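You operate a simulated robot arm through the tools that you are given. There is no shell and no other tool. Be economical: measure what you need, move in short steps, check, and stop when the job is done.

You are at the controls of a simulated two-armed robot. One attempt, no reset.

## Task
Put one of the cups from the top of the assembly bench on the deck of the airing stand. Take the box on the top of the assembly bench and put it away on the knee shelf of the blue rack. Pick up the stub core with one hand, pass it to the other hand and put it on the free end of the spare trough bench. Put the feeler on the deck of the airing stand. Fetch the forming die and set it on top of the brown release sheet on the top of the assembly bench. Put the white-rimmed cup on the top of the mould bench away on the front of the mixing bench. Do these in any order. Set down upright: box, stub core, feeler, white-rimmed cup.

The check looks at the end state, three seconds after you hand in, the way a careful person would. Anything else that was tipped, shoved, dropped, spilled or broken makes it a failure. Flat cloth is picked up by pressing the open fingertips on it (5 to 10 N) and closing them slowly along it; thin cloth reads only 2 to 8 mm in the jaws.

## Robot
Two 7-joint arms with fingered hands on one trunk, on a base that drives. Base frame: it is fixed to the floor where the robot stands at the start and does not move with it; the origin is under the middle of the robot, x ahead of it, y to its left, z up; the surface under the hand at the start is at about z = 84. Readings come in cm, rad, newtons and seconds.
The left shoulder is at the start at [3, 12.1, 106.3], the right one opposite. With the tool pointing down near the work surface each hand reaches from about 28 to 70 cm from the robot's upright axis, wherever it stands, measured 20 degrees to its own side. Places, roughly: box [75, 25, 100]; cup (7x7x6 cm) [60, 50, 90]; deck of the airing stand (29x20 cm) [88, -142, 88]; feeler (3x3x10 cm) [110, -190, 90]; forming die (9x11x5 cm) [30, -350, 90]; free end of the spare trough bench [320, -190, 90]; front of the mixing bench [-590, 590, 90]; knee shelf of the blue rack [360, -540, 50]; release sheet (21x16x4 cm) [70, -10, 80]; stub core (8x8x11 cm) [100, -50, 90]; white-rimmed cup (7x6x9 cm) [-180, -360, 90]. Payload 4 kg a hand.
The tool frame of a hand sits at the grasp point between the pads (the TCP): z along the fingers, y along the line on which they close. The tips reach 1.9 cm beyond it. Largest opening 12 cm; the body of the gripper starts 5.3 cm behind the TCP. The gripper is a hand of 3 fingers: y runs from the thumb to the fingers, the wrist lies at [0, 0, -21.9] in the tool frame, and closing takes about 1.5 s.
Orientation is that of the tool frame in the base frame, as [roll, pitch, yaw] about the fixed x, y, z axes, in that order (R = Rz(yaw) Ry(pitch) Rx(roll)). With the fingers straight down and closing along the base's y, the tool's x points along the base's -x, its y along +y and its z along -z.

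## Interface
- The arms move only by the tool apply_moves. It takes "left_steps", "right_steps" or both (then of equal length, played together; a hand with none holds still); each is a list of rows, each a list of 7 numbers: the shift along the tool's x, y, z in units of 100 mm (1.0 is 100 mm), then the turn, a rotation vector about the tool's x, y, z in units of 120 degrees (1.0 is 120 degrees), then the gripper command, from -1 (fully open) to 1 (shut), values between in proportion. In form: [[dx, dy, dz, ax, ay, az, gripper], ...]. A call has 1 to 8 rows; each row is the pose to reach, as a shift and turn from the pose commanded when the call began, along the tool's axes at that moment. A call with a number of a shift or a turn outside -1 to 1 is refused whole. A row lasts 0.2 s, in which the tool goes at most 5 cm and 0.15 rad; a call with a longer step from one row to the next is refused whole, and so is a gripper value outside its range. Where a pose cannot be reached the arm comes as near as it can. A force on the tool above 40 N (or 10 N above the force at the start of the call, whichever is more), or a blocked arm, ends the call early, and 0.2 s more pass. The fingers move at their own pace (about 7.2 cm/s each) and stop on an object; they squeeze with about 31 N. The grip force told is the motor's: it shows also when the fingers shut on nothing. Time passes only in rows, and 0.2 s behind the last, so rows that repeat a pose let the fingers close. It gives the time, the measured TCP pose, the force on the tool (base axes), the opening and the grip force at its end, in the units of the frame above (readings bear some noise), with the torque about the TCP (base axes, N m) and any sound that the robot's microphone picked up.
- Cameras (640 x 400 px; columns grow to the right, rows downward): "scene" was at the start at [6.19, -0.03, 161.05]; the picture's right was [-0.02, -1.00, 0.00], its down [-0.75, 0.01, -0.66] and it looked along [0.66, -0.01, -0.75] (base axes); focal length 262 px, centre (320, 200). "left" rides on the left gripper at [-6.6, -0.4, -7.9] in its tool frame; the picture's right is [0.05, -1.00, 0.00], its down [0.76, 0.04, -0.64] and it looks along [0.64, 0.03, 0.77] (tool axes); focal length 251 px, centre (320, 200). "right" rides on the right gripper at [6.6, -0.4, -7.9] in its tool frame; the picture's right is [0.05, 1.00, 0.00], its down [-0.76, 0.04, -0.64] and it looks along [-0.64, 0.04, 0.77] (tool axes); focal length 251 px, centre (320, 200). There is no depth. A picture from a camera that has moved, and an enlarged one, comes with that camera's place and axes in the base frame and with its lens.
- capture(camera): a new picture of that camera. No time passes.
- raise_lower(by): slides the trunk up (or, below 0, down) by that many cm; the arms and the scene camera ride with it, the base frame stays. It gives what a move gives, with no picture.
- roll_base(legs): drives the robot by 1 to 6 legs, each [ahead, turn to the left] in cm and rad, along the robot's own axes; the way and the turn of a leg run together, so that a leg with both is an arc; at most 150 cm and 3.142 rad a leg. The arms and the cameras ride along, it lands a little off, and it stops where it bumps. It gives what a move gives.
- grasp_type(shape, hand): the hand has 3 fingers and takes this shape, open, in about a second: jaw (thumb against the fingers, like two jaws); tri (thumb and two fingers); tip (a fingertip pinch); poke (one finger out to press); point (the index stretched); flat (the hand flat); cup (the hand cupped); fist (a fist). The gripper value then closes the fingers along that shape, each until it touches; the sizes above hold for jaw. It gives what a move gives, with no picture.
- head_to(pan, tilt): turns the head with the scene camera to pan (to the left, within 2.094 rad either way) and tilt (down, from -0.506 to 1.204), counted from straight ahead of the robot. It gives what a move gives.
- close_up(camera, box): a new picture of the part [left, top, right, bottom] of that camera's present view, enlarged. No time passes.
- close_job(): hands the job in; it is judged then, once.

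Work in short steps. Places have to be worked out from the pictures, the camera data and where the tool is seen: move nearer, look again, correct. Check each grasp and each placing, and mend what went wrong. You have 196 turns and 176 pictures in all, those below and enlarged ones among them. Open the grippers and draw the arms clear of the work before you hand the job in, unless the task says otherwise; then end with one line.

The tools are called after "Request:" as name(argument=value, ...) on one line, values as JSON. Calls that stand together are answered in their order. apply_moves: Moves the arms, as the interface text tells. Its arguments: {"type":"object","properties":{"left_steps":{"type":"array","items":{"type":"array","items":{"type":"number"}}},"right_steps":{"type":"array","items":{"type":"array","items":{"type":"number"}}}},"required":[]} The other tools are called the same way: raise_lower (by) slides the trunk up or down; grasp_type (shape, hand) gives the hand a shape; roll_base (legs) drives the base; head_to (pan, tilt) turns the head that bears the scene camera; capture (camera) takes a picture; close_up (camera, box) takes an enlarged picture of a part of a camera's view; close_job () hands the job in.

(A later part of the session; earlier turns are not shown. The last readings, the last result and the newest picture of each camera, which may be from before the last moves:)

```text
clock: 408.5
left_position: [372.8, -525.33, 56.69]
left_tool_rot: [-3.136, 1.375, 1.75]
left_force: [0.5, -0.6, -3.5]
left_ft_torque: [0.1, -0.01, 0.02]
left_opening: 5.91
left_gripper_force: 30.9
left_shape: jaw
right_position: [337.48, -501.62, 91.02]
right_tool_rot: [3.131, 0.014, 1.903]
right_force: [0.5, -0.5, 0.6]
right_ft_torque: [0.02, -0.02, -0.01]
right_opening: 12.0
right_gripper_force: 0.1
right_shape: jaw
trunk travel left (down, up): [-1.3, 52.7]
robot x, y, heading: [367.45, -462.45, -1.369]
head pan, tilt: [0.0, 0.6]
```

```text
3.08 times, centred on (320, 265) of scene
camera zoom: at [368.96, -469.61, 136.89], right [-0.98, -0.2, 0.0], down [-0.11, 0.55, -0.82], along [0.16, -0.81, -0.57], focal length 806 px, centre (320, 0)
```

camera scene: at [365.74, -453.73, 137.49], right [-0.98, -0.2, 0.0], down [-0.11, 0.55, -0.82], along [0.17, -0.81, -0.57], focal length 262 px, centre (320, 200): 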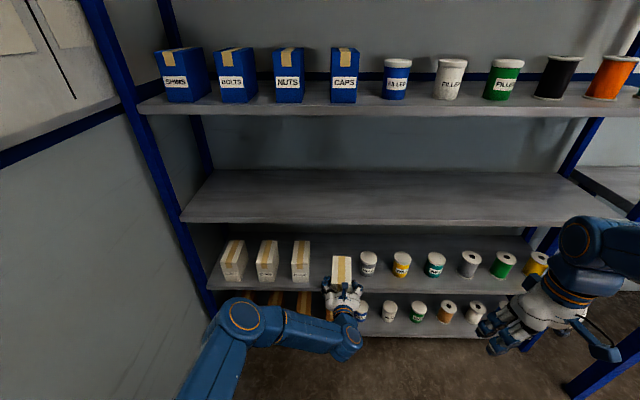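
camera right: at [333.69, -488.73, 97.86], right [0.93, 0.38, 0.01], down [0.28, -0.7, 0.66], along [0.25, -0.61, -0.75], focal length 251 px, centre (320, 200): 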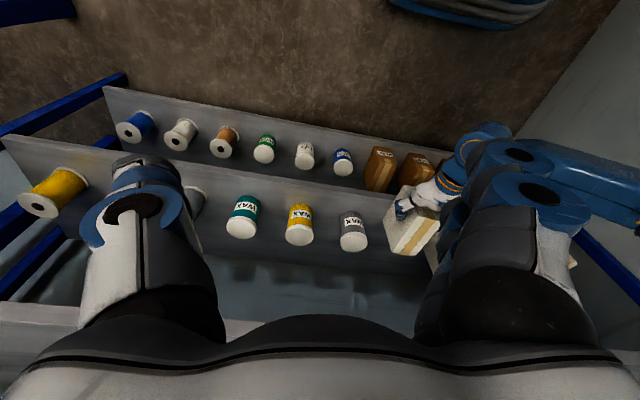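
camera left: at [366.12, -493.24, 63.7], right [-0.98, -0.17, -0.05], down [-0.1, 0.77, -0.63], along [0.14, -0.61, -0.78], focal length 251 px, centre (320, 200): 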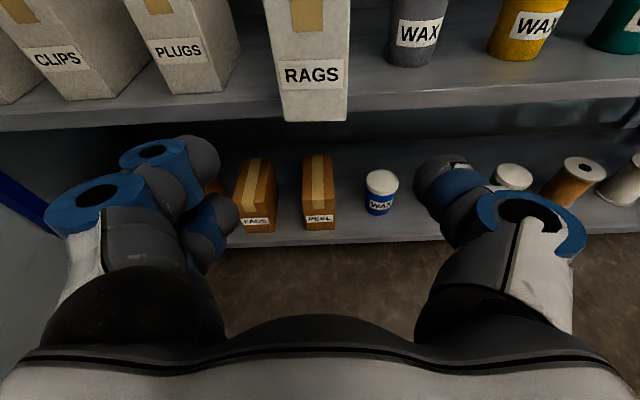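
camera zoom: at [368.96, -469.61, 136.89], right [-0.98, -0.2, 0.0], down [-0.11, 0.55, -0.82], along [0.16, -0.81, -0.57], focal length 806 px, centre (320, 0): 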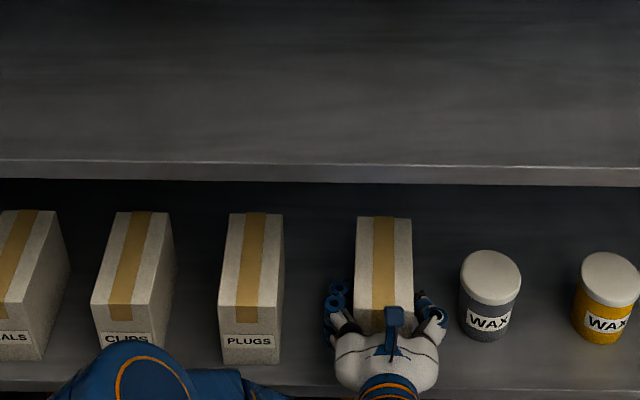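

Good depth, in line with the cartons. Lower to contact, release, and withdraw.

Request:
raise_lower(by=-1.2)

Request:
apply_moves(left_steps=[[0, 0, 0, 0, 0, 0, 0.2], [0, 0, 0, 0, 0, 0, 0], [0, 0, 0, 0, 0, 0, -0.2], [0, 0, 0, 0, 0, 0, -0.35], [0, 0, 0, 0, 0, 0, -0.35]])

Request:
roll_base(legs=[[-30, 0]])

Request:
capture(camera="scene")

```text
clock: 409.1
left_position: [372.79, -525.32, 55.58]
left_tool_rot: [-3.137, 1.377, 1.753]
left_force: [-0.5, 0.7, 0.5]
left_ft_torque: [0.0, 0.03, -0.04]
left_opening: 5.9
left_gripper_force: 31.3
left_shape: jaw
right_position: [337.39, -501.53, 89.95]
right_tool_rot: [3.132, 0.014, 1.903]
right_force: [0.2, 0.2, -0.2]
right_ft_torque: [0.0, -0.02, 0.0]
right_opening: 12.01
right_gripper_force: 0.1
right_shape: jaw
trunk travel left (down, up): [-0.1, 53.9]
robot x, y, heading: [367.07, -462.56, -1.371]
head pan, tilt: [0.0, 0.6]
```

```text
clock: 410.3
left_position: [372.81, -525.35, 55.55]
left_tool_rot: [-3.136, 1.375, 1.752]
left_force: [0.2, -0.3, 0.2]
left_ft_torque: [0.01, -0.01, 0.01]
left_opening: 8.02
left_gripper_force: 0.0
left_shape: jaw
right_position: [337.57, -501.46, 90.03]
right_tool_rot: [3.131, 0.016, 1.902]
right_force: [-0.1, -0.1, 0.1]
right_ft_torque: [0.01, 0.0, 0.01]
right_opening: 12.0
right_gripper_force: 0.0
right_shape: jaw
trunk travel left (down, up): [-0.1, 53.9]
robot x, y, heading: [367.39, -462.43, -1.367]
head pan, tilt: [0.0, 0.6]
```

```text
clock: 412.3
left_position: [367.29, -496.34, 55.61]
left_tool_rot: [-3.135, 1.376, 1.76]
left_force: [0.1, 0.4, 0.5]
left_ft_torque: [-0.01, 0.0, -0.05]
left_opening: 8.06
left_gripper_force: 0.1
left_shape: jaw
right_position: [331.77, -472.59, 89.96]
right_tool_rot: [3.133, 0.016, 1.911]
right_force: [-0.3, -0.3, 0.3]
right_ft_torque: [-0.01, -0.04, 0.0]
right_opening: 12.03
right_gripper_force: 0.0
right_shape: jaw
trunk travel left (down, up): [-0.1, 53.9]
robot x, y, heading: [361.03, -433.54, -1.364]
head pan, tilt: [0.0, 0.6]
```

```text
53 pictures are left
camera scene: at [362.94, -440.29, 135.7], right [-0.98, -0.21, 0.0], down [-0.12, 0.55, -0.83], along [0.17, -0.81, -0.56], focal length 262 px, centre (320, 200)
```

scene: 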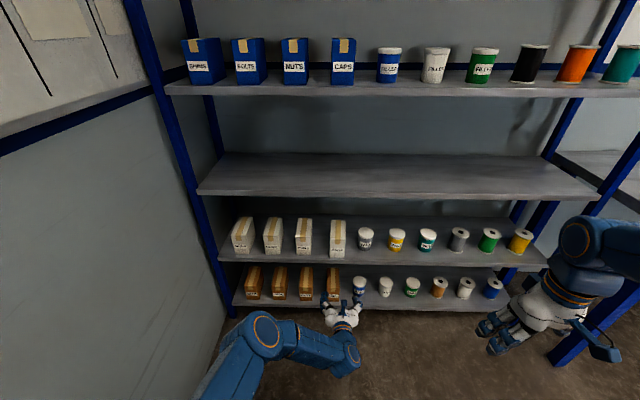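

The box now stands in line with the other cartons. Next the forming die: raise the trunk, restore the left hand to tool-down and tuck it.

Request:
raise_lower(by=38)

Request:
apply_moves(left_steps=[[0, 0, -0.2, 0, 0.07, 0, -1], [0, 0, -0.5, 0, 0.14, 0, -1], [0, 0, -0.8, 0, 0.21, 0, -1], [0, 0, -1.0, 0, 0.28, 0, -1], [0, 0, -1.0, 0, 0.35, 0, -1], [0, 0, -1.0, 0, 0.35, 0, -1]])

Request:
apply_moves(left_steps=[[0, 0.2, 0, 0, 0.07, 0, -1], [0, 0.4, 0, 0, 0.14, 0, -1], [0, 0.6, 0, 0, 0.21, 0, -1], [0, 0.8, 0, 0, 0.28, 0, -1], [0, 1.0, 0, 0, 0.308, 0, -1], [0, 1.0, 0, 0, 0.308, 0, -1]])

Request:
apply_moves(left_steps=[[0, 0.3, 0, 0, 0, 0, -1], [0, 0.6, 0, 0, 0, 0, -1], [0, 0.9, 0, 0, 0, 0, -1]], right_steps=[[0, 0.3, 0, 0, 0, 0, -1], [0, 0.6, 0, 0, 0, 0, -1], [0, 0.9, 0, 0, 0, 0, -1]])

Request:
roll_base(legs=[[0, -0.55]])

Request:
roll_base(legs=[[0, -0.55]])

Request:
roll_base(legs=[[0, -0.55]])

Request:
roll_base(legs=[[0, -0.48]])

```text
clock: 416.0
left_position: [367.31, -496.23, 93.61]
left_tool_rot: [-3.136, 1.375, 1.757]
left_force: [-1.0, 0.1, 0.5]
left_ft_torque: [0.04, 0.01, -0.01]
left_opening: 8.05
left_gripper_force: 0.0
left_shape: jaw
right_position: [331.83, -472.65, 127.91]
right_tool_rot: [3.133, 0.015, 1.911]
right_force: [0.1, 0.2, -0.1]
right_ft_torque: [0.02, 0.03, 0.0]
right_opening: 12.0
right_gripper_force: 0.0
right_shape: jaw
trunk travel left (down, up): [-38.1, 15.9]
robot x, y, heading: [361.36, -433.52, -1.364]
head pan, tilt: [0.0, 0.6]
```

```text
clock: 417.4
left_position: [365.34, -486.58, 95.58]
left_tool_rot: [-3.139, 0.641, 1.757]
left_force: [-0.4, -0.7, 0.1]
left_ft_torque: [0.0, 0.02, 0.02]
left_opening: 12.0
left_gripper_force: 0.0
left_shape: jaw
right_position: [331.77, -472.68, 127.87]
right_tool_rot: [3.133, 0.016, 1.911]
right_force: [-1.0, 0.8, 0.0]
right_ft_torque: [0.0, 0.03, -0.01]
right_opening: 12.0
right_gripper_force: 0.0
right_shape: jaw
trunk travel left (down, up): [-38.1, 15.9]
robot x, y, heading: [361.23, -433.57, -1.366]
head pan, tilt: [0.0, 0.6]
```

```text
clock: 418.8
left_position: [375.32, -484.81, 95.44]
left_tool_rot: [-3.139, -0.003, 1.755]
left_force: [-1.0, 0.5, 0.2]
left_ft_torque: [-0.01, 0.0, 0.0]
left_opening: 11.98
left_gripper_force: 0.1
left_shape: jaw
right_position: [331.86, -472.7, 127.93]
right_tool_rot: [3.132, 0.013, 1.911]
right_force: [0.1, -0.4, 0.9]
right_ft_torque: [-0.01, -0.02, 0.01]
right_opening: 12.0
right_gripper_force: 0.1
right_shape: jaw
trunk travel left (down, up): [-38.1, 15.9]
robot x, y, heading: [361.44, -433.72, -1.365]
head pan, tilt: [0.0, 0.6]
```

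```text
clock: 419.6
left_position: [384.27, -483.09, 95.6]
left_tool_rot: [-3.14, -0.004, 1.753]
left_force: [0.2, 0.5, -0.3]
left_ft_torque: [0.0, 0.06, -0.03]
left_opening: 12.01
left_gripper_force: 0.2
left_shape: jaw
right_position: [340.35, -469.6, 128.08]
right_tool_rot: [3.135, 0.015, 1.91]
right_force: [0.1, 0.4, 0.4]
right_ft_torque: [-0.04, 0.03, 0.0]
right_opening: 12.0
right_gripper_force: 0.0
right_shape: jaw
trunk travel left (down, up): [-38.1, 15.9]
robot x, y, heading: [361.49, -433.84, -1.361]
head pan, tilt: [0.0, 0.6]
```

```text
clock: 421.9
left_position: [355.24, -487.77, 95.49]
left_tool_rot: [-3.141, -0.005, 1.215]
left_force: [-1.0, -0.7, -0.5]
left_ft_torque: [0.0, -0.02, -0.05]
left_opening: 12.0
left_gripper_force: 0.1
left_shape: jaw
right_position: [324.53, -453.83, 127.94]
right_tool_rot: [3.13, 0.015, 1.375]
right_force: [-0.2, -0.5, -0.4]
right_ft_torque: [0.01, 0.01, -0.02]
right_opening: 11.98
right_gripper_force: 0.1
right_shape: jaw
trunk travel left (down, up): [-38.1, 15.9]
robot x, y, heading: [364.77, -434.53, -1.917]
head pan, tilt: [0.0, 0.6]
stopped in leg 1: the robot was blocked; the commanded pose is now the measured one
```

```text
clock: 424.2
left_position: [328.63, -474.64, 95.6]
left_tool_rot: [3.141, -0.004, 0.665]
left_force: [-0.3, 0.4, 0.1]
left_ft_torque: [0.01, -0.01, 0.01]
left_opening: 12.0
left_gripper_force: 0.0
left_shape: jaw
right_position: [320.44, -429.57, 127.97]
right_tool_rot: [3.131, 0.016, 0.818]
right_force: [-0.8, 0.3, -0.4]
right_ft_torque: [-0.03, 0.0, 0.03]
right_opening: 11.98
right_gripper_force: 0.1
right_shape: jaw
trunk travel left (down, up): [-38.1, 15.9]
robot x, y, heading: [367.31, -437.74, -2.478]
head pan, tilt: [0.0, 0.6]
stopped in leg 1: the robot was blocked; the commanded pose is now the measured one
```

```text
clock: 426.4
left_position: [315.16, -448.95, 95.6]
left_tool_rot: [3.141, -0.002, 0.112]
left_force: [0.6, -0.2, -0.4]
left_ft_torque: [-0.02, 0.02, -0.04]
left_opening: 12.01
left_gripper_force: 0.1
left_shape: jaw
right_position: [331.73, -406.14, 127.98]
right_tool_rot: [3.131, 0.016, 0.264]
right_force: [-0.1, 0.2, 0.4]
right_ft_torque: [-0.03, 0.0, 0.02]
right_opening: 12.03
right_gripper_force: 0.1
right_shape: jaw
trunk travel left (down, up): [-38.1, 15.9]
robot x, y, heading: [367.81, -441.87, -3.013]
head pan, tilt: [0.0, 0.6]
stopped in leg 1: the robot was blocked; the commanded pose is now the measured one
```

```text
clock: 428.2
left_position: [317.82, -424.16, 95.55]
left_tool_rot: [3.14, -0.003, -0.365]
left_force: [0.1, 0.1, -0.6]
left_ft_torque: [0.04, 0.0, -0.02]
left_opening: 11.99
left_gripper_force: 0.1
left_shape: jaw
right_position: [352.13, -393.81, 128.13]
right_tool_rot: [3.131, 0.016, -0.21]
right_force: [-0.3, -0.9, 0.0]
right_ft_torque: [0.0, -0.03, 0.0]
right_opening: 12.0
right_gripper_force: 0.1
right_shape: jaw
trunk travel left (down, up): [-38.1, 15.9]
robot x, y, heading: [367.02, -445.07, 2.786]
head pan, tilt: [0.0, 0.6]
```

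Request:
roll_base(legs=[[130, 0]])

Request:
roll_base(legs=[[115, 0]])

Request:
raise_lower(by=12)

Request:
roll_base(legs=[[0, 0.53]])

Request:
head_to(pan=0.0, tilt=0.65)

Request:
capture(camera="scene")

```text
clock: 434.7
left_position: [196.47, -377.32, 95.56]
left_tool_rot: [3.141, -0.002, -0.383]
left_force: [0.2, -0.1, 0.8]
left_ft_torque: [-0.02, 0.02, 0.01]
left_opening: 11.98
left_gripper_force: 0.1
left_shape: jaw
right_position: [231.28, -347.4, 128.02]
right_tool_rot: [3.132, 0.016, -0.225]
right_force: [0.5, 0.7, 0.0]
right_ft_torque: [0.02, 0.02, 0.0]
right_opening: 11.99
right_gripper_force: 0.0
right_shape: jaw
trunk travel left (down, up): [-38.1, 15.9]
robot x, y, heading: [245.11, -399.03, 2.775]
head pan, tilt: [0.0, 0.6]
```

```text
clock: 440.5
left_position: [88.87, -337.36, 95.53]
left_tool_rot: [3.14, -0.003, -0.366]
left_force: [0.5, 0.4, 0.3]
left_ft_torque: [0.0, -0.01, -0.03]
left_opening: 11.99
left_gripper_force: 0.1
left_shape: jaw
right_position: [123.23, -306.96, 128.05]
right_tool_rot: [3.132, 0.015, -0.212]
right_force: [-0.3, 0.0, -0.8]
right_ft_torque: [-0.01, 0.01, 0.0]
right_opening: 12.04
right_gripper_force: 0.1
right_shape: jaw
trunk travel left (down, up): [-38.1, 15.9]
robot x, y, heading: [137.39, -358.11, 2.786]
head pan, tilt: [0.0, 0.6]
```

```text
clock: 442.0
left_position: [88.89, -337.18, 107.6]
left_tool_rot: [3.139, -0.004, -0.366]
left_force: [0.0, 0.9, 0.5]
left_ft_torque: [-0.04, 0.05, -0.01]
left_opening: 12.02
left_gripper_force: 0.0
left_shape: jaw
right_position: [123.23, -306.93, 140.1]
right_tool_rot: [3.131, 0.016, -0.212]
right_force: [0.6, -0.1, 0.0]
right_ft_torque: [0.01, 0.01, -0.01]
right_opening: 12.02
right_gripper_force: 0.0
right_shape: jaw
trunk travel left (down, up): [-50.1, 3.9]
robot x, y, heading: [137.49, -357.83, 2.789]
head pan, tilt: [0.0, 0.6]
```

```text
clock: 444.3
left_position: [84.89, -364.98, 107.6]
left_tool_rot: [-3.141, -0.002, 0.166]
left_force: [-0.2, -0.6, 0.4]
left_ft_torque: [-0.02, -0.01, 0.0]
left_opening: 11.97
left_gripper_force: 0.1
left_shape: jaw
right_position: [99.22, -321.44, 139.96]
right_tool_rot: [3.129, 0.015, 0.319]
right_force: [-0.3, -0.3, 0.2]
right_ft_torque: [0.03, 0.0, 0.01]
right_opening: 12.02
right_gripper_force: 0.1
right_shape: jaw
trunk travel left (down, up): [-50.1, 3.9]
robot x, y, heading: [136.53, -354.1, -2.983]
head pan, tilt: [0.0, 0.6]
stopped in leg 1: the robot was blocked; the commanded pose is now the measured one
```

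```text
clock: 444.9
left_position: [84.89, -365.25, 107.59]
left_tool_rot: [3.141, -0.002, 0.165]
left_force: [0.5, -0.1, -0.2]
left_ft_torque: [0.0, 0.01, 0.02]
left_opening: 11.98
left_gripper_force: 0.0
left_shape: jaw
right_position: [99.17, -321.7, 140.14]
right_tool_rot: [3.13, 0.015, 0.32]
right_force: [0.4, 0.0, -0.6]
right_ft_torque: [-0.01, 0.0, -0.01]
right_opening: 12.0
right_gripper_force: 0.1
right_shape: jaw
trunk travel left (down, up): [-50.1, 3.9]
robot x, y, heading: [136.74, -354.55, -2.979]
head pan, tilt: [0.0, 0.649]
```

```text
52 pictures are left
camera scene: at [130.65, -355.7, 185.27], right [-0.16, 0.99, 0.0], down [0.6, 0.1, -0.8], along [-0.79, -0.13, -0.6], focal length 262 px, centre (320, 200)
```

scene: 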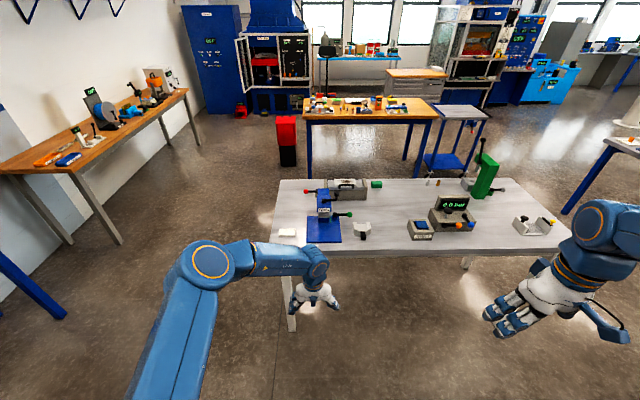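

Request:
close_up(camera="scene", box=[270, 170, 450, 280])

```text
3.56 times, centred on (360, 225) of scene
camera zoom: at [130.65, -355.7, 185.27], right [-0.16, 0.99, 0.0], down [0.6, 0.1, -0.8], along [-0.79, -0.13, -0.6], focal length 931 px, centre (178, 111)
```

zoom: 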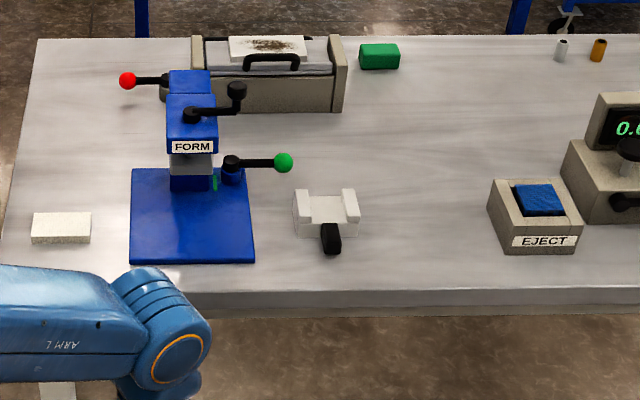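

The forming die is the white U-block with black handle at about (23,-350). I raise/retract the left arm, extend the right, then drive forward and lower.

Request:
apply_moves(left_steps=[[0.17, 0, -0.33, 0, 0, 0, -1], [0.34, 0, -0.66, 0, 0, 0, -1], [0.5, 0, -1.0, 0, 0, 0, -1]], right_steps=[[-0.3, 0.13, 0.1, 0, 0, 0.01, -1], [-0.6, 0.26, 0.2, 0, 0, 0.02, -1], [-0.9, 0.38, 0.3, 0, 0, 0.03, -1]])

Request:
apply_moves(left_steps=[[0.17, 0, -0.33, 0, 0, 0, -1], [0.34, 0, -0.66, 0, 0, 0, -1], [0.5, 0, -1.0, 0, 0, 0, -1]], right_steps=[[-0.3, 0.13, 0.1, 0, 0, 0.01, -1], [-0.6, 0.26, 0.2, 0, 0, 0.02, -1], [-0.9, 0.38, 0.3, 0, 0, 0.033, -1]])

Request:
apply_moves(right_steps=[[-0.3, 0.13, 0.1, 0, 0, 0, -1], [-0.6, 0.26, 0.2, 0, 0, 0, -1], [-0.9, 0.38, 0.3, 0, 0, 0, -1]])

Request:
roll_base(legs=[[50, 0]])

Request:
raise_lower(by=-20)

Request:
capture(camera="right")

```text
clock: 445.7
left_position: [89.78, -364.13, 117.87]
left_tool_rot: [3.142, -0.004, 0.165]
left_force: [-0.4, -0.3, 0.2]
left_ft_torque: [-0.02, -0.01, -0.02]
left_opening: 12.0
left_gripper_force: 0.0
left_shape: jaw
right_position: [91.78, -328.15, 137.49]
right_tool_rot: [3.129, 0.014, 0.257]
right_force: [-0.1, 0.1, 0.7]
right_ft_torque: [0.02, 0.01, 0.0]
right_opening: 12.01
right_gripper_force: 0.0
right_shape: jaw
trunk travel left (down, up): [-50.1, 3.9]
robot x, y, heading: [136.98, -354.43, -2.977]
head pan, tilt: [0.0, 0.649]
```

```text
clock: 446.5
left_position: [94.7, -363.31, 127.76]
left_tool_rot: [3.141, -0.003, 0.165]
left_force: [0.0, 0.2, -0.4]
left_ft_torque: [-0.01, 0.05, -0.04]
left_opening: 11.99
left_gripper_force: 0.1
left_shape: jaw
right_position: [84.19, -333.99, 134.41]
right_tool_rot: [3.13, 0.015, 0.19]
right_force: [-0.1, 0.3, -0.7]
right_ft_torque: [0.01, -0.01, 0.01]
right_opening: 12.01
right_gripper_force: 0.2
right_shape: jaw
trunk travel left (down, up): [-50.1, 3.9]
robot x, y, heading: [137.14, -354.33, -2.977]
head pan, tilt: [0.0, 0.649]
```

```text
clock: 447.3
left_position: [94.56, -363.34, 127.57]
left_tool_rot: [-3.141, -0.002, 0.166]
left_force: [-0.2, 0.2, 0.0]
left_ft_torque: [-0.02, -0.04, -0.02]
left_opening: 11.98
left_gripper_force: 0.0
left_shape: jaw
right_position: [75.56, -339.54, 131.53]
right_tool_rot: [3.13, 0.013, 0.188]
right_force: [-0.3, -0.8, 0.0]
right_ft_torque: [-0.02, -0.05, 0.01]
right_opening: 11.99
right_gripper_force: 0.0
right_shape: jaw
trunk travel left (down, up): [-50.1, 3.9]
robot x, y, heading: [136.73, -354.37, -2.978]
head pan, tilt: [0.0, 0.649]
```

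```text
clock: 450.3
left_position: [45.18, -371.76, 127.73]
left_tool_rot: [-3.141, -0.002, 0.169]
left_force: [0.0, -0.4, -0.1]
left_ft_torque: [0.05, -0.01, 0.07]
left_opening: 11.98
left_gripper_force: 0.2
left_shape: jaw
right_position: [26.25, -347.94, 131.55]
right_tool_rot: [3.13, 0.013, 0.194]
right_force: [0.5, 0.4, 0.0]
right_ft_torque: [0.03, 0.04, 0.01]
right_opening: 11.96
right_gripper_force: 0.1
right_shape: jaw
trunk travel left (down, up): [-50.1, 3.9]
robot x, y, heading: [87.72, -362.57, -2.968]
head pan, tilt: [0.0, 0.649]
```

```text
clock: 452.4
left_position: [45.22, -371.78, 107.62]
left_tool_rot: [3.14, -0.003, 0.168]
left_force: [0.5, -0.2, 0.1]
left_ft_torque: [0.06, 0.01, -0.02]
left_opening: 12.02
left_gripper_force: 0.1
left_shape: jaw
right_position: [26.32, -347.89, 111.62]
right_tool_rot: [3.13, 0.014, 0.195]
right_force: [0.0, -0.1, -0.3]
right_ft_torque: [0.01, 0.03, -0.02]
right_opening: 11.99
right_gripper_force: 0.1
right_shape: jaw
trunk travel left (down, up): [-30.1, 23.9]
robot x, y, heading: [87.54, -362.55, -2.969]
head pan, tilt: [0.0, 0.649]
```

```text
50 pictures are left
camera right: at [32.87, -346.14, 119.44], right [0.24, -0.97, 0.01], down [-0.73, -0.18, 0.65], along [-0.63, -0.17, -0.76], focal length 251 px, centre (320, 200)
```

right: 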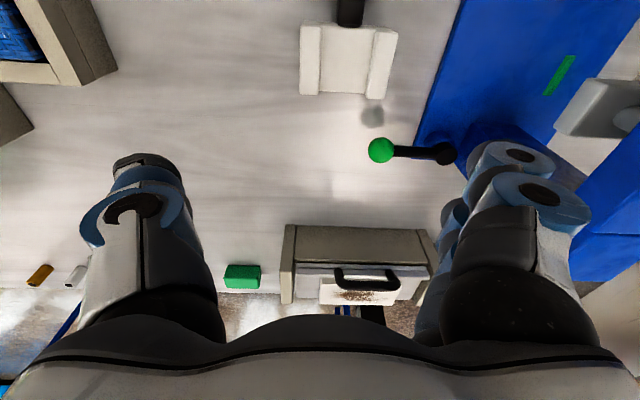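

Die block centre ≈(27.5,-351); the press lever ball at (19.6,-357.6,92.5) stays clear. Align and descend partway.

Request:
apply_moves(right_steps=[[0.06, 0.18, 0.2, 0, 0, 0, -1], [0.11, 0.34, 0.5, 0, 0, 0, -1], [0.11, 0.34, 0.9, 0, 0, 0, -1], [0.11, 0.34, 1.0, 0, 0, 0, -1], [0.11, 0.34, 1.0, 0, 0, 0, -1]])

Request:
capture(camera="right")

```text
clock: 453.6
left_position: [45.28, -371.79, 107.7]
left_tool_rot: [3.142, -0.001, 0.17]
left_force: [-0.6, 0.0, -0.7]
left_ft_torque: [0.03, -0.03, -0.05]
left_opening: 12.0
left_gripper_force: 0.0
left_shape: jaw
right_position: [27.86, -351.16, 101.62]
right_tool_rot: [3.128, 0.013, 0.193]
right_force: [0.5, -0.7, 0.4]
right_ft_torque: [-0.02, 0.03, 0.0]
right_opening: 11.99
right_gripper_force: 0.2
right_shape: jaw
trunk travel left (down, up): [-30.1, 23.9]
robot x, y, heading: [87.56, -362.7, -2.968]
head pan, tilt: [0.0, 0.649]
```

```text
49 pictures are left
camera right: at [34.46, -349.34, 109.39], right [0.24, -0.97, 0.01], down [-0.73, -0.18, 0.65], along [-0.63, -0.17, -0.76], focal length 251 px, centre (320, 200)
```

right: 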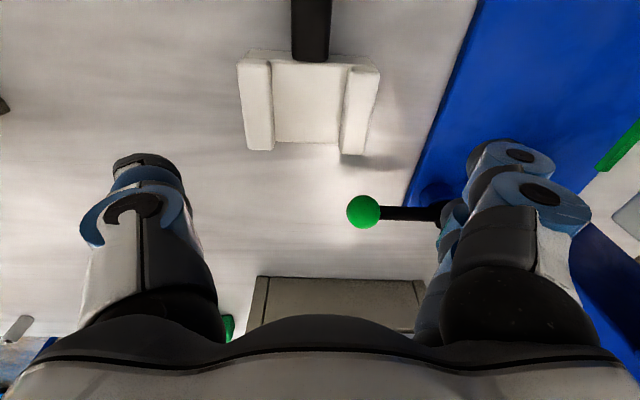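

The top reads z≈92 (table ≈87), so the block is 9 cm wide with centre (28.1,-350.4). Descend to z≈90.3 and close.

Request:
apply_moves(right_steps=[[0.03, -0.07, 0.2, 0, 0, 0, -1], [0.03, -0.07, 0.5, 0, 0, 0, -1], [0.03, -0.07, 0.8, 0, 0, 0, -1], [0.03, -0.07, 0.8, 0, 0, 0, -1]])

Request:
capture(camera="right")

```text
clock: 454.6
left_position: [45.16, -371.81, 107.66]
left_tool_rot: [3.141, -0.002, 0.17]
left_force: [-0.1, -0.3, 0.6]
left_ft_torque: [-0.01, 0.0, -0.01]
left_opening: 12.01
left_gripper_force: 0.1
left_shape: jaw
right_position: [27.98, -350.58, 93.65]
right_tool_rot: [3.128, 0.014, 0.193]
right_force: [0.1, 0.5, 0.4]
right_ft_torque: [-0.02, -0.02, 0.0]
right_opening: 11.98
right_gripper_force: 0.2
right_shape: jaw
trunk travel left (down, up): [-30.1, 23.9]
robot x, y, heading: [87.58, -362.46, -2.973]
head pan, tilt: [0.0, 0.649]
```

```text
48 pictures are left
camera right: at [34.59, -348.82, 101.48], right [0.24, -0.97, 0.01], down [-0.73, -0.18, 0.65], along [-0.63, -0.17, -0.76], focal length 251 px, centre (320, 200)
```

right: 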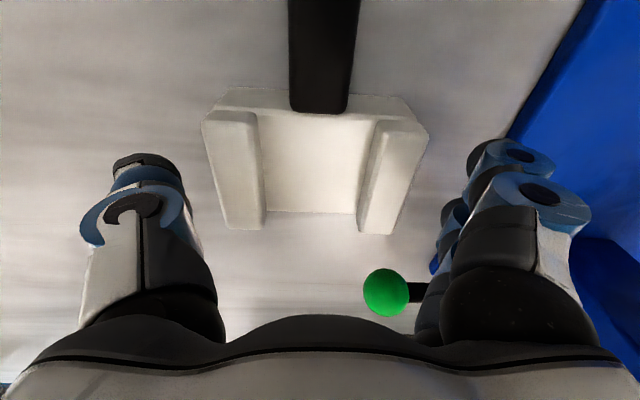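

Request:
apply_moves(right_steps=[[0, 0, 0.15, 0, 0, 0, -1], [0, 0, 0.32, 0, 0, 0, -1], [0, 0, 0.32, 0, 0, 0, -0.5], [0, 0, 0.32, 0, 0, 0, 0], [0, 0, 0.32, 0, 0, 0, 1], [0, 0, 0.32, 0, 0, 0, 1], [0, 0, 0.32, 0, 0, 0, 1]])

Request:
raise_lower(by=5)

Request:
capture(camera="right")

```text
clock: 456.2
left_position: [45.22, -371.83, 107.66]
left_tool_rot: [3.141, -0.003, 0.169]
left_force: [-0.1, 0.0, 0.4]
left_ft_torque: [0.02, -0.05, -0.02]
left_opening: 12.01
left_gripper_force: 0.1
left_shape: jaw
right_position: [28.0, -350.57, 90.36]
right_tool_rot: [3.13, 0.011, 0.193]
right_force: [0.5, -0.3, -0.4]
right_ft_torque: [-0.01, 0.01, 0.0]
right_opening: 8.39
right_gripper_force: 30.4
right_shape: jaw
trunk travel left (down, up): [-30.1, 23.9]
robot x, y, heading: [87.29, -362.62, -2.971]
head pan, tilt: [0.0, 0.649]
```

```text
clock: 457.1
left_position: [45.2, -371.8, 112.7]
left_tool_rot: [3.141, -0.003, 0.169]
left_force: [-0.3, -0.3, 0.0]
left_ft_torque: [-0.01, 0.01, 0.01]
left_opening: 12.03
left_gripper_force: 0.0
left_shape: jaw
right_position: [28.06, -350.69, 95.26]
right_tool_rot: [3.13, 0.012, 0.194]
right_force: [0.4, -0.2, -5.0]
right_ft_torque: [-0.02, -0.05, 0.0]
right_opening: 8.42
right_gripper_force: 31.1
right_shape: jaw
trunk travel left (down, up): [-35.1, 18.9]
robot x, y, heading: [87.77, -362.68, -2.967]
head pan, tilt: [0.0, 0.649]
```

```text
47 pictures are left
camera right: at [34.54, -348.79, 103.14], right [0.24, -0.97, 0.01], down [-0.74, -0.18, 0.65], along [-0.63, -0.17, -0.76], focal length 251 px, centre (320, 200)
```

right: 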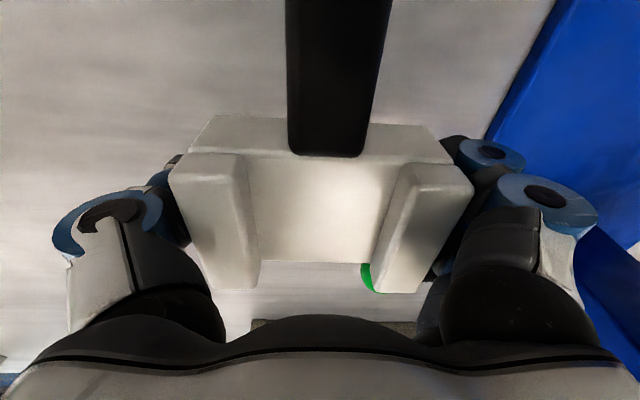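

The die is held level. Raise, back out, and drive around the south end of this table to the mould bench.

Request:
raise_lower(by=14)

Request:
roll_base(legs=[[-50, 0]])

Request:
roll_base(legs=[[0, 0.55]])

Request:
roll_base(legs=[[100, 0]])

Request:
roll_base(legs=[[78, 0]])

Request:
roll_base(legs=[[0, -0.5]])

Request:
roll_base(legs=[[0, -0.5]])

Request:
roll_base(legs=[[0, -0.44]])

Request:
capture(camera="scene")

```text
clock: 458.8
left_position: [45.17, -371.74, 126.62]
left_tool_rot: [3.141, -0.004, 0.169]
left_force: [-0.1, 0.2, 0.1]
left_ft_torque: [-0.01, 0.0, -0.01]
left_opening: 12.01
left_gripper_force: 0.1
left_shape: jaw
right_position: [27.99, -350.6, 109.31]
right_tool_rot: [3.129, 0.011, 0.193]
right_force: [0.3, 0.3, -5.1]
right_ft_torque: [0.01, 0.03, 0.0]
right_opening: 8.4
right_gripper_force: 31.1
right_shape: jaw
trunk travel left (down, up): [-49.1, 4.9]
robot x, y, heading: [87.49, -362.58, -2.972]
head pan, tilt: [0.0, 0.649]
```

```text
clock: 461.8
left_position: [94.33, -363.22, 126.7]
left_tool_rot: [3.141, -0.002, 0.169]
left_force: [-0.1, 1.1, 0.4]
left_ft_torque: [-0.02, -0.03, -0.01]
left_opening: 11.99
left_gripper_force: 0.1
left_shape: jaw
right_position: [77.26, -341.97, 109.37]
right_tool_rot: [3.129, 0.014, 0.19]
right_force: [0.2, -0.3, -4.6]
right_ft_torque: [0.03, 0.0, -0.02]
right_opening: 8.4
right_gripper_force: 30.9
right_shape: jaw
trunk travel left (down, up): [-49.1, 4.9]
robot x, y, heading: [136.8, -354.52, -2.975]
head pan, tilt: [0.0, 0.649]
```

```text
clock: 463.7
left_position: [105.88, -384.27, 126.68]
left_tool_rot: [3.141, -0.002, 0.726]
left_force: [0.5, 0.9, -0.5]
left_ft_torque: [0.04, 0.03, 0.02]
left_opening: 11.99
left_gripper_force: 0.1
left_shape: jaw
right_position: [80.13, -375.28, 109.35]
right_tool_rot: [3.129, 0.014, 0.751]
right_force: [-0.1, 0.0, -5.3]
right_ft_torque: [0.0, 0.0, 0.0]
right_opening: 8.41
right_gripper_force: 31.2
right_shape: jaw
trunk travel left (down, up): [-49.1, 4.9]
robot x, y, heading: [133.62, -350.33, -2.411]
head pan, tilt: [0.0, 0.649]
```

```text
clock: 468.9
left_position: [30.24, -449.32, 126.6]
left_tool_rot: [-3.141, -0.002, 0.708]
left_force: [0.4, 0.1, -1.0]
left_ft_torque: [-0.03, -0.02, 0.01]
left_opening: 12.0
left_gripper_force: 0.1
left_shape: jaw
right_position: [4.64, -439.78, 109.36]
right_tool_rot: [3.129, 0.011, 0.732]
right_force: [0.0, -0.7, -4.4]
right_ft_torque: [0.05, 0.03, 0.02]
right_opening: 8.38
right_gripper_force: 30.5
right_shape: jaw
trunk travel left (down, up): [-49.1, 4.9]
robot x, y, heading: [58.81, -416.41, -2.433]
head pan, tilt: [0.0, 0.649]
```

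```text
clock: 473.1
left_position: [-29.78, -499.86, 126.81]
left_tool_rot: [-3.142, -0.001, 0.699]
left_force: [-0.2, -0.5, 0.0]
left_ft_torque: [0.01, -0.03, 0.0]
left_opening: 11.99
left_gripper_force: 0.1
left_shape: jaw
right_position: [-55.27, -490.39, 109.34]
right_tool_rot: [3.129, 0.014, 0.722]
right_force: [0.2, 0.0, -4.3]
right_ft_torque: [-0.03, 0.03, 0.0]
right_opening: 8.35
right_gripper_force: 31.2
right_shape: jaw
trunk travel left (down, up): [-49.1, 4.9]
robot x, y, heading: [-0.95, -467.01, -2.436]
head pan, tilt: [0.0, 0.649]
```

```text
clock: 474.9
left_position: [-42.1, -481.84, 126.8]
left_tool_rot: [3.141, -0.003, 0.196]
left_force: [-0.5, 0.4, 0.1]
left_ft_torque: [0.01, 0.01, 0.02]
left_opening: 12.01
left_gripper_force: 0.1
left_shape: jaw
right_position: [-59.83, -461.15, 109.35]
right_tool_rot: [3.127, 0.012, 0.218]
right_force: [-0.5, -0.1, -5.6]
right_ft_torque: [0.02, 0.01, -0.01]
right_opening: 8.36
right_gripper_force: 30.8
right_shape: jaw
trunk travel left (down, up): [-49.1, 4.9]
robot x, y, heading: [-0.39, -471.45, -2.932]
head pan, tilt: [0.0, 0.649]
```

```text
clock: 476.8
left_position: [-41.93, -460.43, 126.77]
left_tool_rot: [3.14, -0.003, -0.299]
left_force: [0.1, 0.0, 0.5]
left_ft_torque: [-0.06, 0.01, -0.01]
left_opening: 11.99
left_gripper_force: 0.0
left_shape: jaw
right_position: [-47.71, -433.81, 109.28]
right_tool_rot: [3.129, 0.013, -0.274]
right_force: [0.8, 0.6, -5.1]
right_ft_torque: [-0.04, 0.05, -0.02]
right_opening: 8.35
right_gripper_force: 31.2
right_shape: jaw
trunk travel left (down, up): [-49.1, 4.9]
robot x, y, heading: [-0.99, -475.35, 2.858]
head pan, tilt: [0.0, 0.649]
```

```text
clock: 478.4
left_position: [-31.94, -444.67, 126.71]
left_tool_rot: [-3.141, -0.006, -0.734]
left_force: [-0.5, 0.6, -0.7]
left_ft_torque: [0.0, 0.0, 0.0]
left_opening: 11.98
left_gripper_force: 0.0
left_shape: jaw
right_position: [-26.05, -418.09, 109.31]
right_tool_rot: [3.13, 0.011, -0.71]
right_force: [0.6, 0.0, -4.9]
right_ft_torque: [-0.02, 0.01, 0.02]
right_opening: 8.32
right_gripper_force: 31.1
right_shape: jaw
trunk travel left (down, up): [-49.1, 4.9]
robot x, y, heading: [-3.37, -477.69, 2.415]
head pan, tilt: [0.0, 0.649]
```

```text
46 pictures are left
camera scene: at [-8.3, -473.27, 184.27], right [0.66, 0.75, 0.0], down [0.45, -0.4, -0.8], along [-0.59, 0.53, -0.61], focal length 262 px, centre (320, 200)
```

scene: 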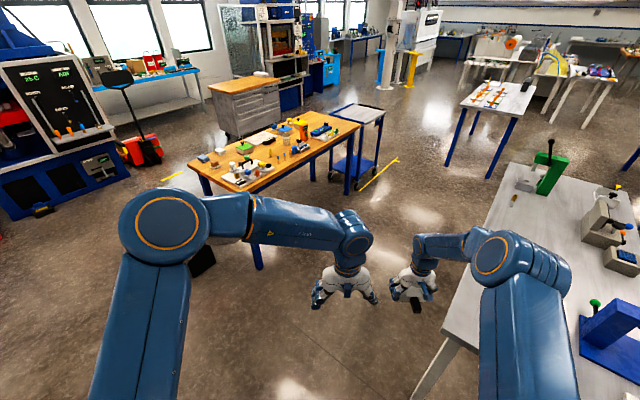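

Request:
close_up(camera="scene", box=[190, 100, 370, 210])

```text
3.56 times, centred on (280, 155) of scene
camera zoom: at [-8.3, -473.27, 184.27], right [0.66, 0.75, 0.0], down [0.45, -0.4, -0.8], along [-0.59, 0.53, -0.61], focal length 931 px, centre (462, 360)
```

zoom: 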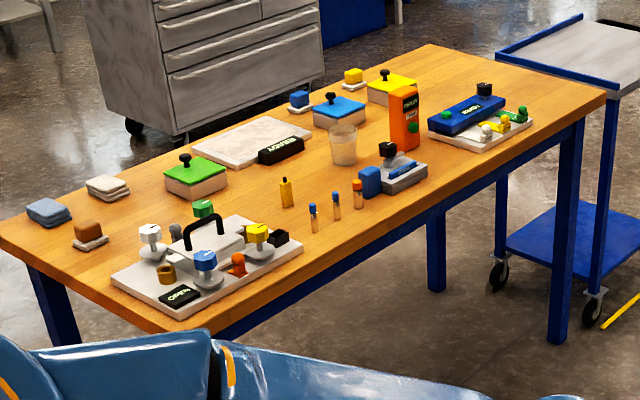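

The white-rimmed cup is the translucent one at about (-181,-357). I drive up the gap and turn to face the mould bench.

Request:
roll_base(legs=[[0, -0.25]])

Request:
roll_base(legs=[[90, 0]])

Request:
roll_base(legs=[[73, 0]])

Request:
roll_base(legs=[[0, 0.55]])

Request:
roll_base(legs=[[0, 0.55]])

Request:
capture(camera="scene")

```text
clock: 479.7
left_position: [-22.9, -438.1, 126.67]
left_tool_rot: [3.141, -0.003, -0.981]
left_force: [0.5, 0.2, -0.4]
left_ft_torque: [-0.04, 0.04, 0.03]
left_opening: 12.0
left_gripper_force: 0.0
left_shape: jaw
right_position: [-10.73, -413.79, 109.21]
right_tool_rot: [3.127, 0.011, -0.957]
right_force: [0.7, -0.2, -4.9]
right_ft_torque: [0.01, 0.02, 0.02]
right_opening: 8.33
right_gripper_force: 31.5
right_shape: jaw
trunk travel left (down, up): [-49.1, 4.9]
robot x, y, heading: [-5.08, -478.93, 2.162]
head pan, tilt: [0.0, 0.649]
```

```text
clock: 484.4
left_position: [-73.64, -363.6, 126.65]
left_tool_rot: [3.141, -0.005, -0.976]
left_force: [0.0, 0.9, 0.0]
left_ft_torque: [-0.01, 0.01, 0.03]
left_opening: 11.99
left_gripper_force: 0.0
left_shape: jaw
right_position: [-61.44, -339.37, 109.3]
right_tool_rot: [3.13, 0.013, -0.953]
right_force: [0.0, 0.3, -5.3]
right_ft_torque: [-0.01, 0.02, 0.0]
right_opening: 8.34
right_gripper_force: 31.3
right_shape: jaw
trunk travel left (down, up): [-49.1, 4.9]
robot x, y, heading: [-56.0, -403.85, 2.167]
head pan, tilt: [0.0, 0.649]
```

```text
clock: 488.4
left_position: [-115.06, -303.9, 126.69]
left_tool_rot: [-3.141, -0.004, -0.964]
left_force: [0.2, -0.1, -0.8]
left_ft_torque: [0.03, -0.02, 0.02]
left_opening: 12.0
left_gripper_force: 0.0
left_shape: jaw
right_position: [-103.12, -279.54, 109.28]
right_tool_rot: [3.13, 0.011, -0.942]
right_force: [-1.2, -0.3, -5.6]
right_ft_torque: [-0.01, -0.02, -0.01]
right_opening: 8.34
right_gripper_force: 31.0
right_shape: jaw
trunk travel left (down, up): [-49.1, 4.9]
robot x, y, heading: [-96.88, -343.77, 2.175]
head pan, tilt: [0.0, 0.649]
```

```text
clock: 490.3
left_position: [-133.49, -319.29, 126.53]
left_tool_rot: [3.142, -0.002, -0.42]
left_force: [-0.6, 0.4, 1.1]
left_ft_torque: [0.0, 0.01, 0.05]
left_opening: 12.03
left_gripper_force: 0.1
left_shape: jaw
right_position: [-136.02, -291.86, 109.23]
right_tool_rot: [3.13, 0.011, -0.397]
right_force: [0.5, -0.2, -4.5]
right_ft_torque: [-0.01, 0.01, 0.01]
right_opening: 8.35
right_gripper_force: 30.6
right_shape: jaw
trunk travel left (down, up): [-49.1, 4.9]
robot x, y, heading: [-95.06, -339.62, 2.725]
head pan, tilt: [0.0, 0.649]
```

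```text
clock: 492.2
left_position: [-138.56, -342.05, 126.73]
left_tool_rot: [-3.14, -0.001, 0.119]
left_force: [0.3, -0.1, -0.2]
left_ft_torque: [-0.01, 0.0, -0.04]
left_opening: 12.01
left_gripper_force: 0.1
left_shape: jaw
right_position: [-154.74, -319.99, 109.25]
right_tool_rot: [3.132, 0.012, 0.142]
right_force: [-0.2, 0.4, -4.4]
right_ft_torque: [0.0, 0.02, -0.02]
right_opening: 8.32
right_gripper_force: 30.7
right_shape: jaw
trunk travel left (down, up): [-49.1, 4.9]
robot x, y, heading: [-95.93, -334.89, -3.022]
head pan, tilt: [0.0, 0.649]
```

```text
44 pictures are left
camera scene: at [-102.32, -335.95, 184.27], right [-0.12, 0.99, 0.0], down [0.6, 0.07, -0.8], along [-0.79, -0.09, -0.6], focal length 262 px, centre (320, 200)
```

scene: 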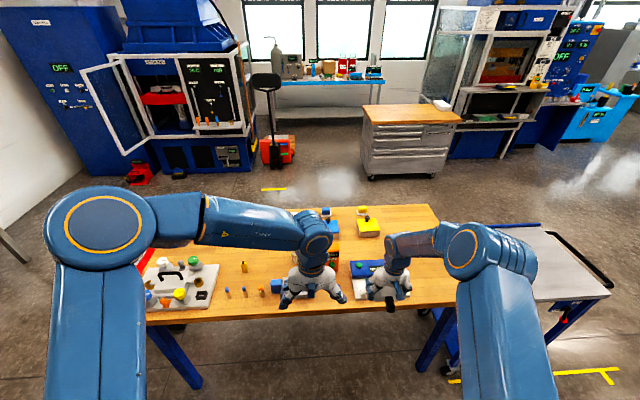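

Align: extend left hand, raise the right (die), drive forward 30 and lower the trunk 10.

Request:
apply_moves(left_steps=[[-0.35, 0.25, 0, 0, 0, 0, -1], [-0.7, 0.5, 0, 0, 0, 0, -1], [-1.0, 0.7, 0, 0, 0, 0, -1]], right_steps=[[0, 0, -0.3, 0, 0, 0, 1], [0, 0, -0.6, 0, 0, 0, 1], [0, 0, -0.9, 0, 0, 0, 1]])

Request:
roll_base(legs=[[30, 0]])

Request:
apply_moves(left_steps=[[-0.15, 0.1, 0.3, 0, 0, 0, -1], [-0.3, 0.2, 0.6, 0, 0, 0, -1], [-0.4, 0.27, 0.8, 0, 0, 0, -1], [-0.4, 0.27, 0.8, 0, 0, 0, -1]])

Request:
raise_lower(by=-8)

Request:
capture(camera="left")

```text
clock: 493.0
left_position: [-148.0, -350.36, 126.5]
left_tool_rot: [-3.139, -0.003, 0.12]
left_force: [0.9, -0.3, 1.3]
left_ft_torque: [0.06, 0.0, 0.0]
left_opening: 11.99
left_gripper_force: 0.0
left_shape: jaw
right_position: [-154.67, -319.94, 118.25]
right_tool_rot: [3.131, 0.009, 0.141]
right_force: [-0.4, -0.5, -4.9]
right_ft_torque: [0.0, 0.02, -0.03]
right_opening: 8.36
right_gripper_force: 31.1
right_shape: jaw
trunk travel left (down, up): [-49.1, 4.9]
robot x, y, heading: [-95.81, -334.79, -3.024]
head pan, tilt: [0.0, 0.649]
```

```text
clock: 495.1
left_position: [-177.33, -353.56, 126.63]
left_tool_rot: [3.141, -0.001, 0.122]
left_force: [0.7, 0.8, 0.2]
left_ft_torque: [0.01, -0.04, 0.02]
left_opening: 12.01
left_gripper_force: 0.1
left_shape: jaw
right_position: [-184.23, -323.27, 118.19]
right_tool_rot: [3.129, 0.013, 0.145]
right_force: [-0.2, 0.1, -4.5]
right_ft_torque: [0.0, 0.01, -0.04]
right_opening: 8.31
right_gripper_force: 30.6
right_shape: jaw
trunk travel left (down, up): [-49.1, 4.9]
robot x, y, heading: [-125.09, -338.36, -3.027]
head pan, tilt: [0.0, 0.649]
```

```text
clock: 496.1
left_position: [-180.81, -356.63, 118.51]
left_tool_rot: [3.139, -0.002, 0.124]
left_force: [0.4, 0.6, 0.8]
left_ft_torque: [0.01, 0.02, 0.01]
left_opening: 12.0
left_gripper_force: 0.1
left_shape: jaw
right_position: [-184.25, -323.17, 118.22]
right_tool_rot: [3.129, 0.011, 0.143]
right_force: [0.5, -1.0, -5.2]
right_ft_torque: [-0.01, 0.0, -0.01]
right_opening: 8.34
right_gripper_force: 30.8
right_shape: jaw
trunk travel left (down, up): [-49.1, 4.9]
robot x, y, heading: [-125.44, -338.57, -3.027]
head pan, tilt: [0.0, 0.649]
```

```text
clock: 497.2
left_position: [-180.78, -356.55, 110.62]
left_tool_rot: [-3.141, -0.002, 0.123]
left_force: [1.1, -0.5, 0.1]
left_ft_torque: [-0.02, 0.02, 0.03]
left_opening: 12.0
left_gripper_force: 0.3
left_shape: jaw
right_position: [-184.21, -323.24, 110.31]
right_tool_rot: [3.128, 0.012, 0.146]
right_force: [1.4, -0.4, -5.8]
right_ft_torque: [0.02, 0.01, 0.01]
right_opening: 8.34
right_gripper_force: 30.9
right_shape: jaw
trunk travel left (down, up): [-41.1, 12.9]
robot x, y, heading: [-125.24, -338.62, -3.025]
head pan, tilt: [0.0, 0.649]
```

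```text
43 pictures are left
camera left: at [-187.42, -357.15, 118.42], right [-0.07, 1.0, 0.0], down [0.76, 0.05, 0.65], along [0.64, 0.04, -0.76], focal length 251 px, centre (320, 200)
```

left: 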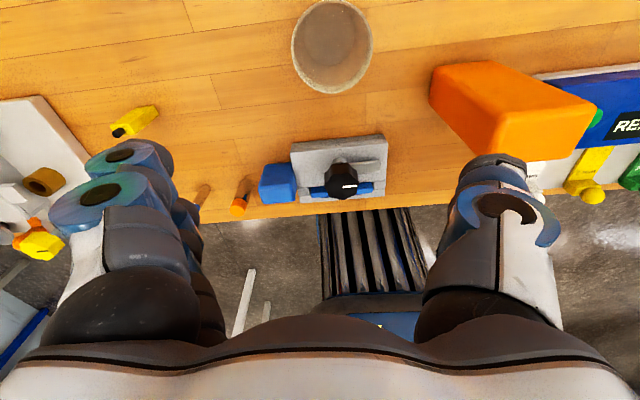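

Cup centre ≈(-183.9,-355.9), orange bottle close on one side, so I narrow the opening, align, and descend halfway.

Request:
apply_moves(left_steps=[[-0.15, -0.05, 0, 0, 0, 0, -0.5], [-0.3, -0.1, 0.2, 0, 0, 0, -0.5], [-0.3, -0.1, 0.5, 0, 0, 0, -0.5], [-0.3, -0.1, 0.8, 0, 0, 0, -0.5], [-0.3, -0.1, 0.8, 0, 0, 0, -0.5]])

Request:
capture(camera="left")

```text
clock: 498.4
left_position: [-183.89, -355.81, 102.69]
left_tool_rot: [-3.141, -0.002, 0.123]
left_force: [-0.2, 0.0, 0.2]
left_ft_torque: [-0.02, -0.02, 0.0]
left_opening: 9.05
left_gripper_force: 0.2
left_shape: jaw
right_position: [-184.37, -323.28, 110.13]
right_tool_rot: [3.13, 0.011, 0.146]
right_force: [0.2, -0.1, -4.4]
right_ft_torque: [0.02, 0.03, 0.01]
right_opening: 8.34
right_gripper_force: 31.0
right_shape: jaw
trunk travel left (down, up): [-41.1, 12.9]
robot x, y, heading: [-125.22, -338.36, -3.024]
head pan, tilt: [0.0, 0.649]
```

```text
42 pictures are left
camera left: at [-190.53, -356.39, 110.52], right [-0.07, 1.0, 0.0], down [0.76, 0.05, 0.64], along [0.64, 0.04, -0.76], focal length 251 px, centre (320, 200)
```

left: 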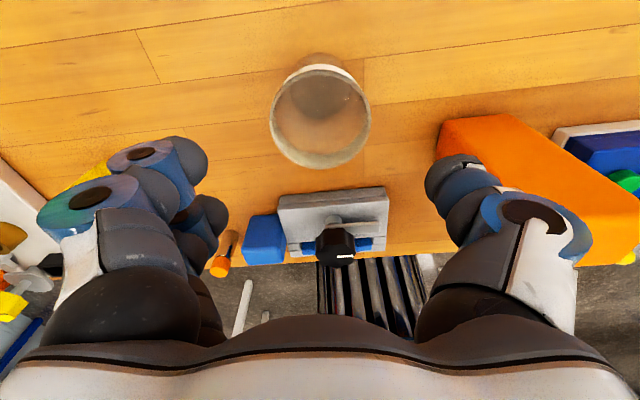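

Request:
apply_moves(left_steps=[[0.02, -0.01, 0.3, 0, 0, 0, -0.5], [0.02, -0.01, 0.6, 0, 0, 0, -0.5], [0.02, -0.01, 0.9, 0, 0, 0, -0.5], [0.02, -0.01, 0.9, 0, 0, 0, -0.5]])

Request:
apply_moves(left_steps=[[0, 0, 0.15, 0, 0, 0, -0.5], [0, 0, 0.3, 0, 0, 0, -0.5], [0, 0, 0.3, 0, 0, 0, 0], [0, 0, 0.3, 0, 0, 0, 1], [0, 0, 0.3, 0, 0, 0, 1], [0, 0, 0.3, 0, 0, 0, 1], [0, 0, 0.3, 0, 0, 0, 1]])

Request:
capture(camera="left")

```text
clock: 499.4
left_position: [-183.61, -355.72, 93.51]
left_tool_rot: [3.142, -0.002, 0.124]
left_force: [0.4, 0.2, -0.2]
left_ft_torque: [0.01, -0.02, 0.0]
left_opening: 9.03
left_gripper_force: 0.1
left_shape: jaw
right_position: [-184.33, -323.35, 110.19]
right_tool_rot: [3.129, 0.009, 0.145]
right_force: [0.6, -0.6, -4.2]
right_ft_torque: [-0.03, 0.0, 0.0]
right_opening: 8.36
right_gripper_force: 31.3
right_shape: jaw
trunk travel left (down, up): [-41.1, 12.9]
robot x, y, heading: [-125.3, -338.56, -3.024]
head pan, tilt: [0.0, 0.649]
```

```text
clock: 501.0
left_position: [-183.62, -355.8, 90.58]
left_tool_rot: [3.14, -0.004, 0.122]
left_force: [0.4, -0.2, -0.5]
left_ft_torque: [0.02, -0.02, -0.02]
left_opening: 4.67
left_gripper_force: 30.9
left_shape: jaw
right_position: [-184.34, -323.23, 110.11]
right_tool_rot: [3.127, 0.01, 0.145]
right_force: [-0.3, -0.4, -4.5]
right_ft_torque: [-0.02, -0.04, 0.01]
right_opening: 8.36
right_gripper_force: 31.0
right_shape: jaw
trunk travel left (down, up): [-41.1, 12.9]
robot x, y, heading: [-124.99, -338.58, -3.024]
head pan, tilt: [0.0, 0.649]
```

```text
41 pictures are left
camera left: at [-190.27, -356.33, 98.48], right [-0.07, 1.0, 0.0], down [0.76, 0.05, 0.65], along [0.64, 0.04, -0.76], focal length 251 px, centre (320, 200)
```

left: 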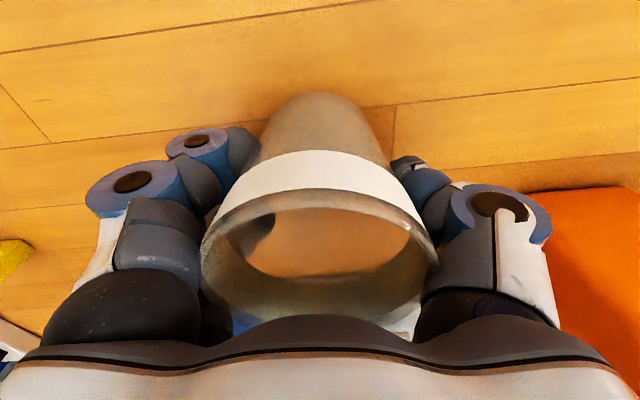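

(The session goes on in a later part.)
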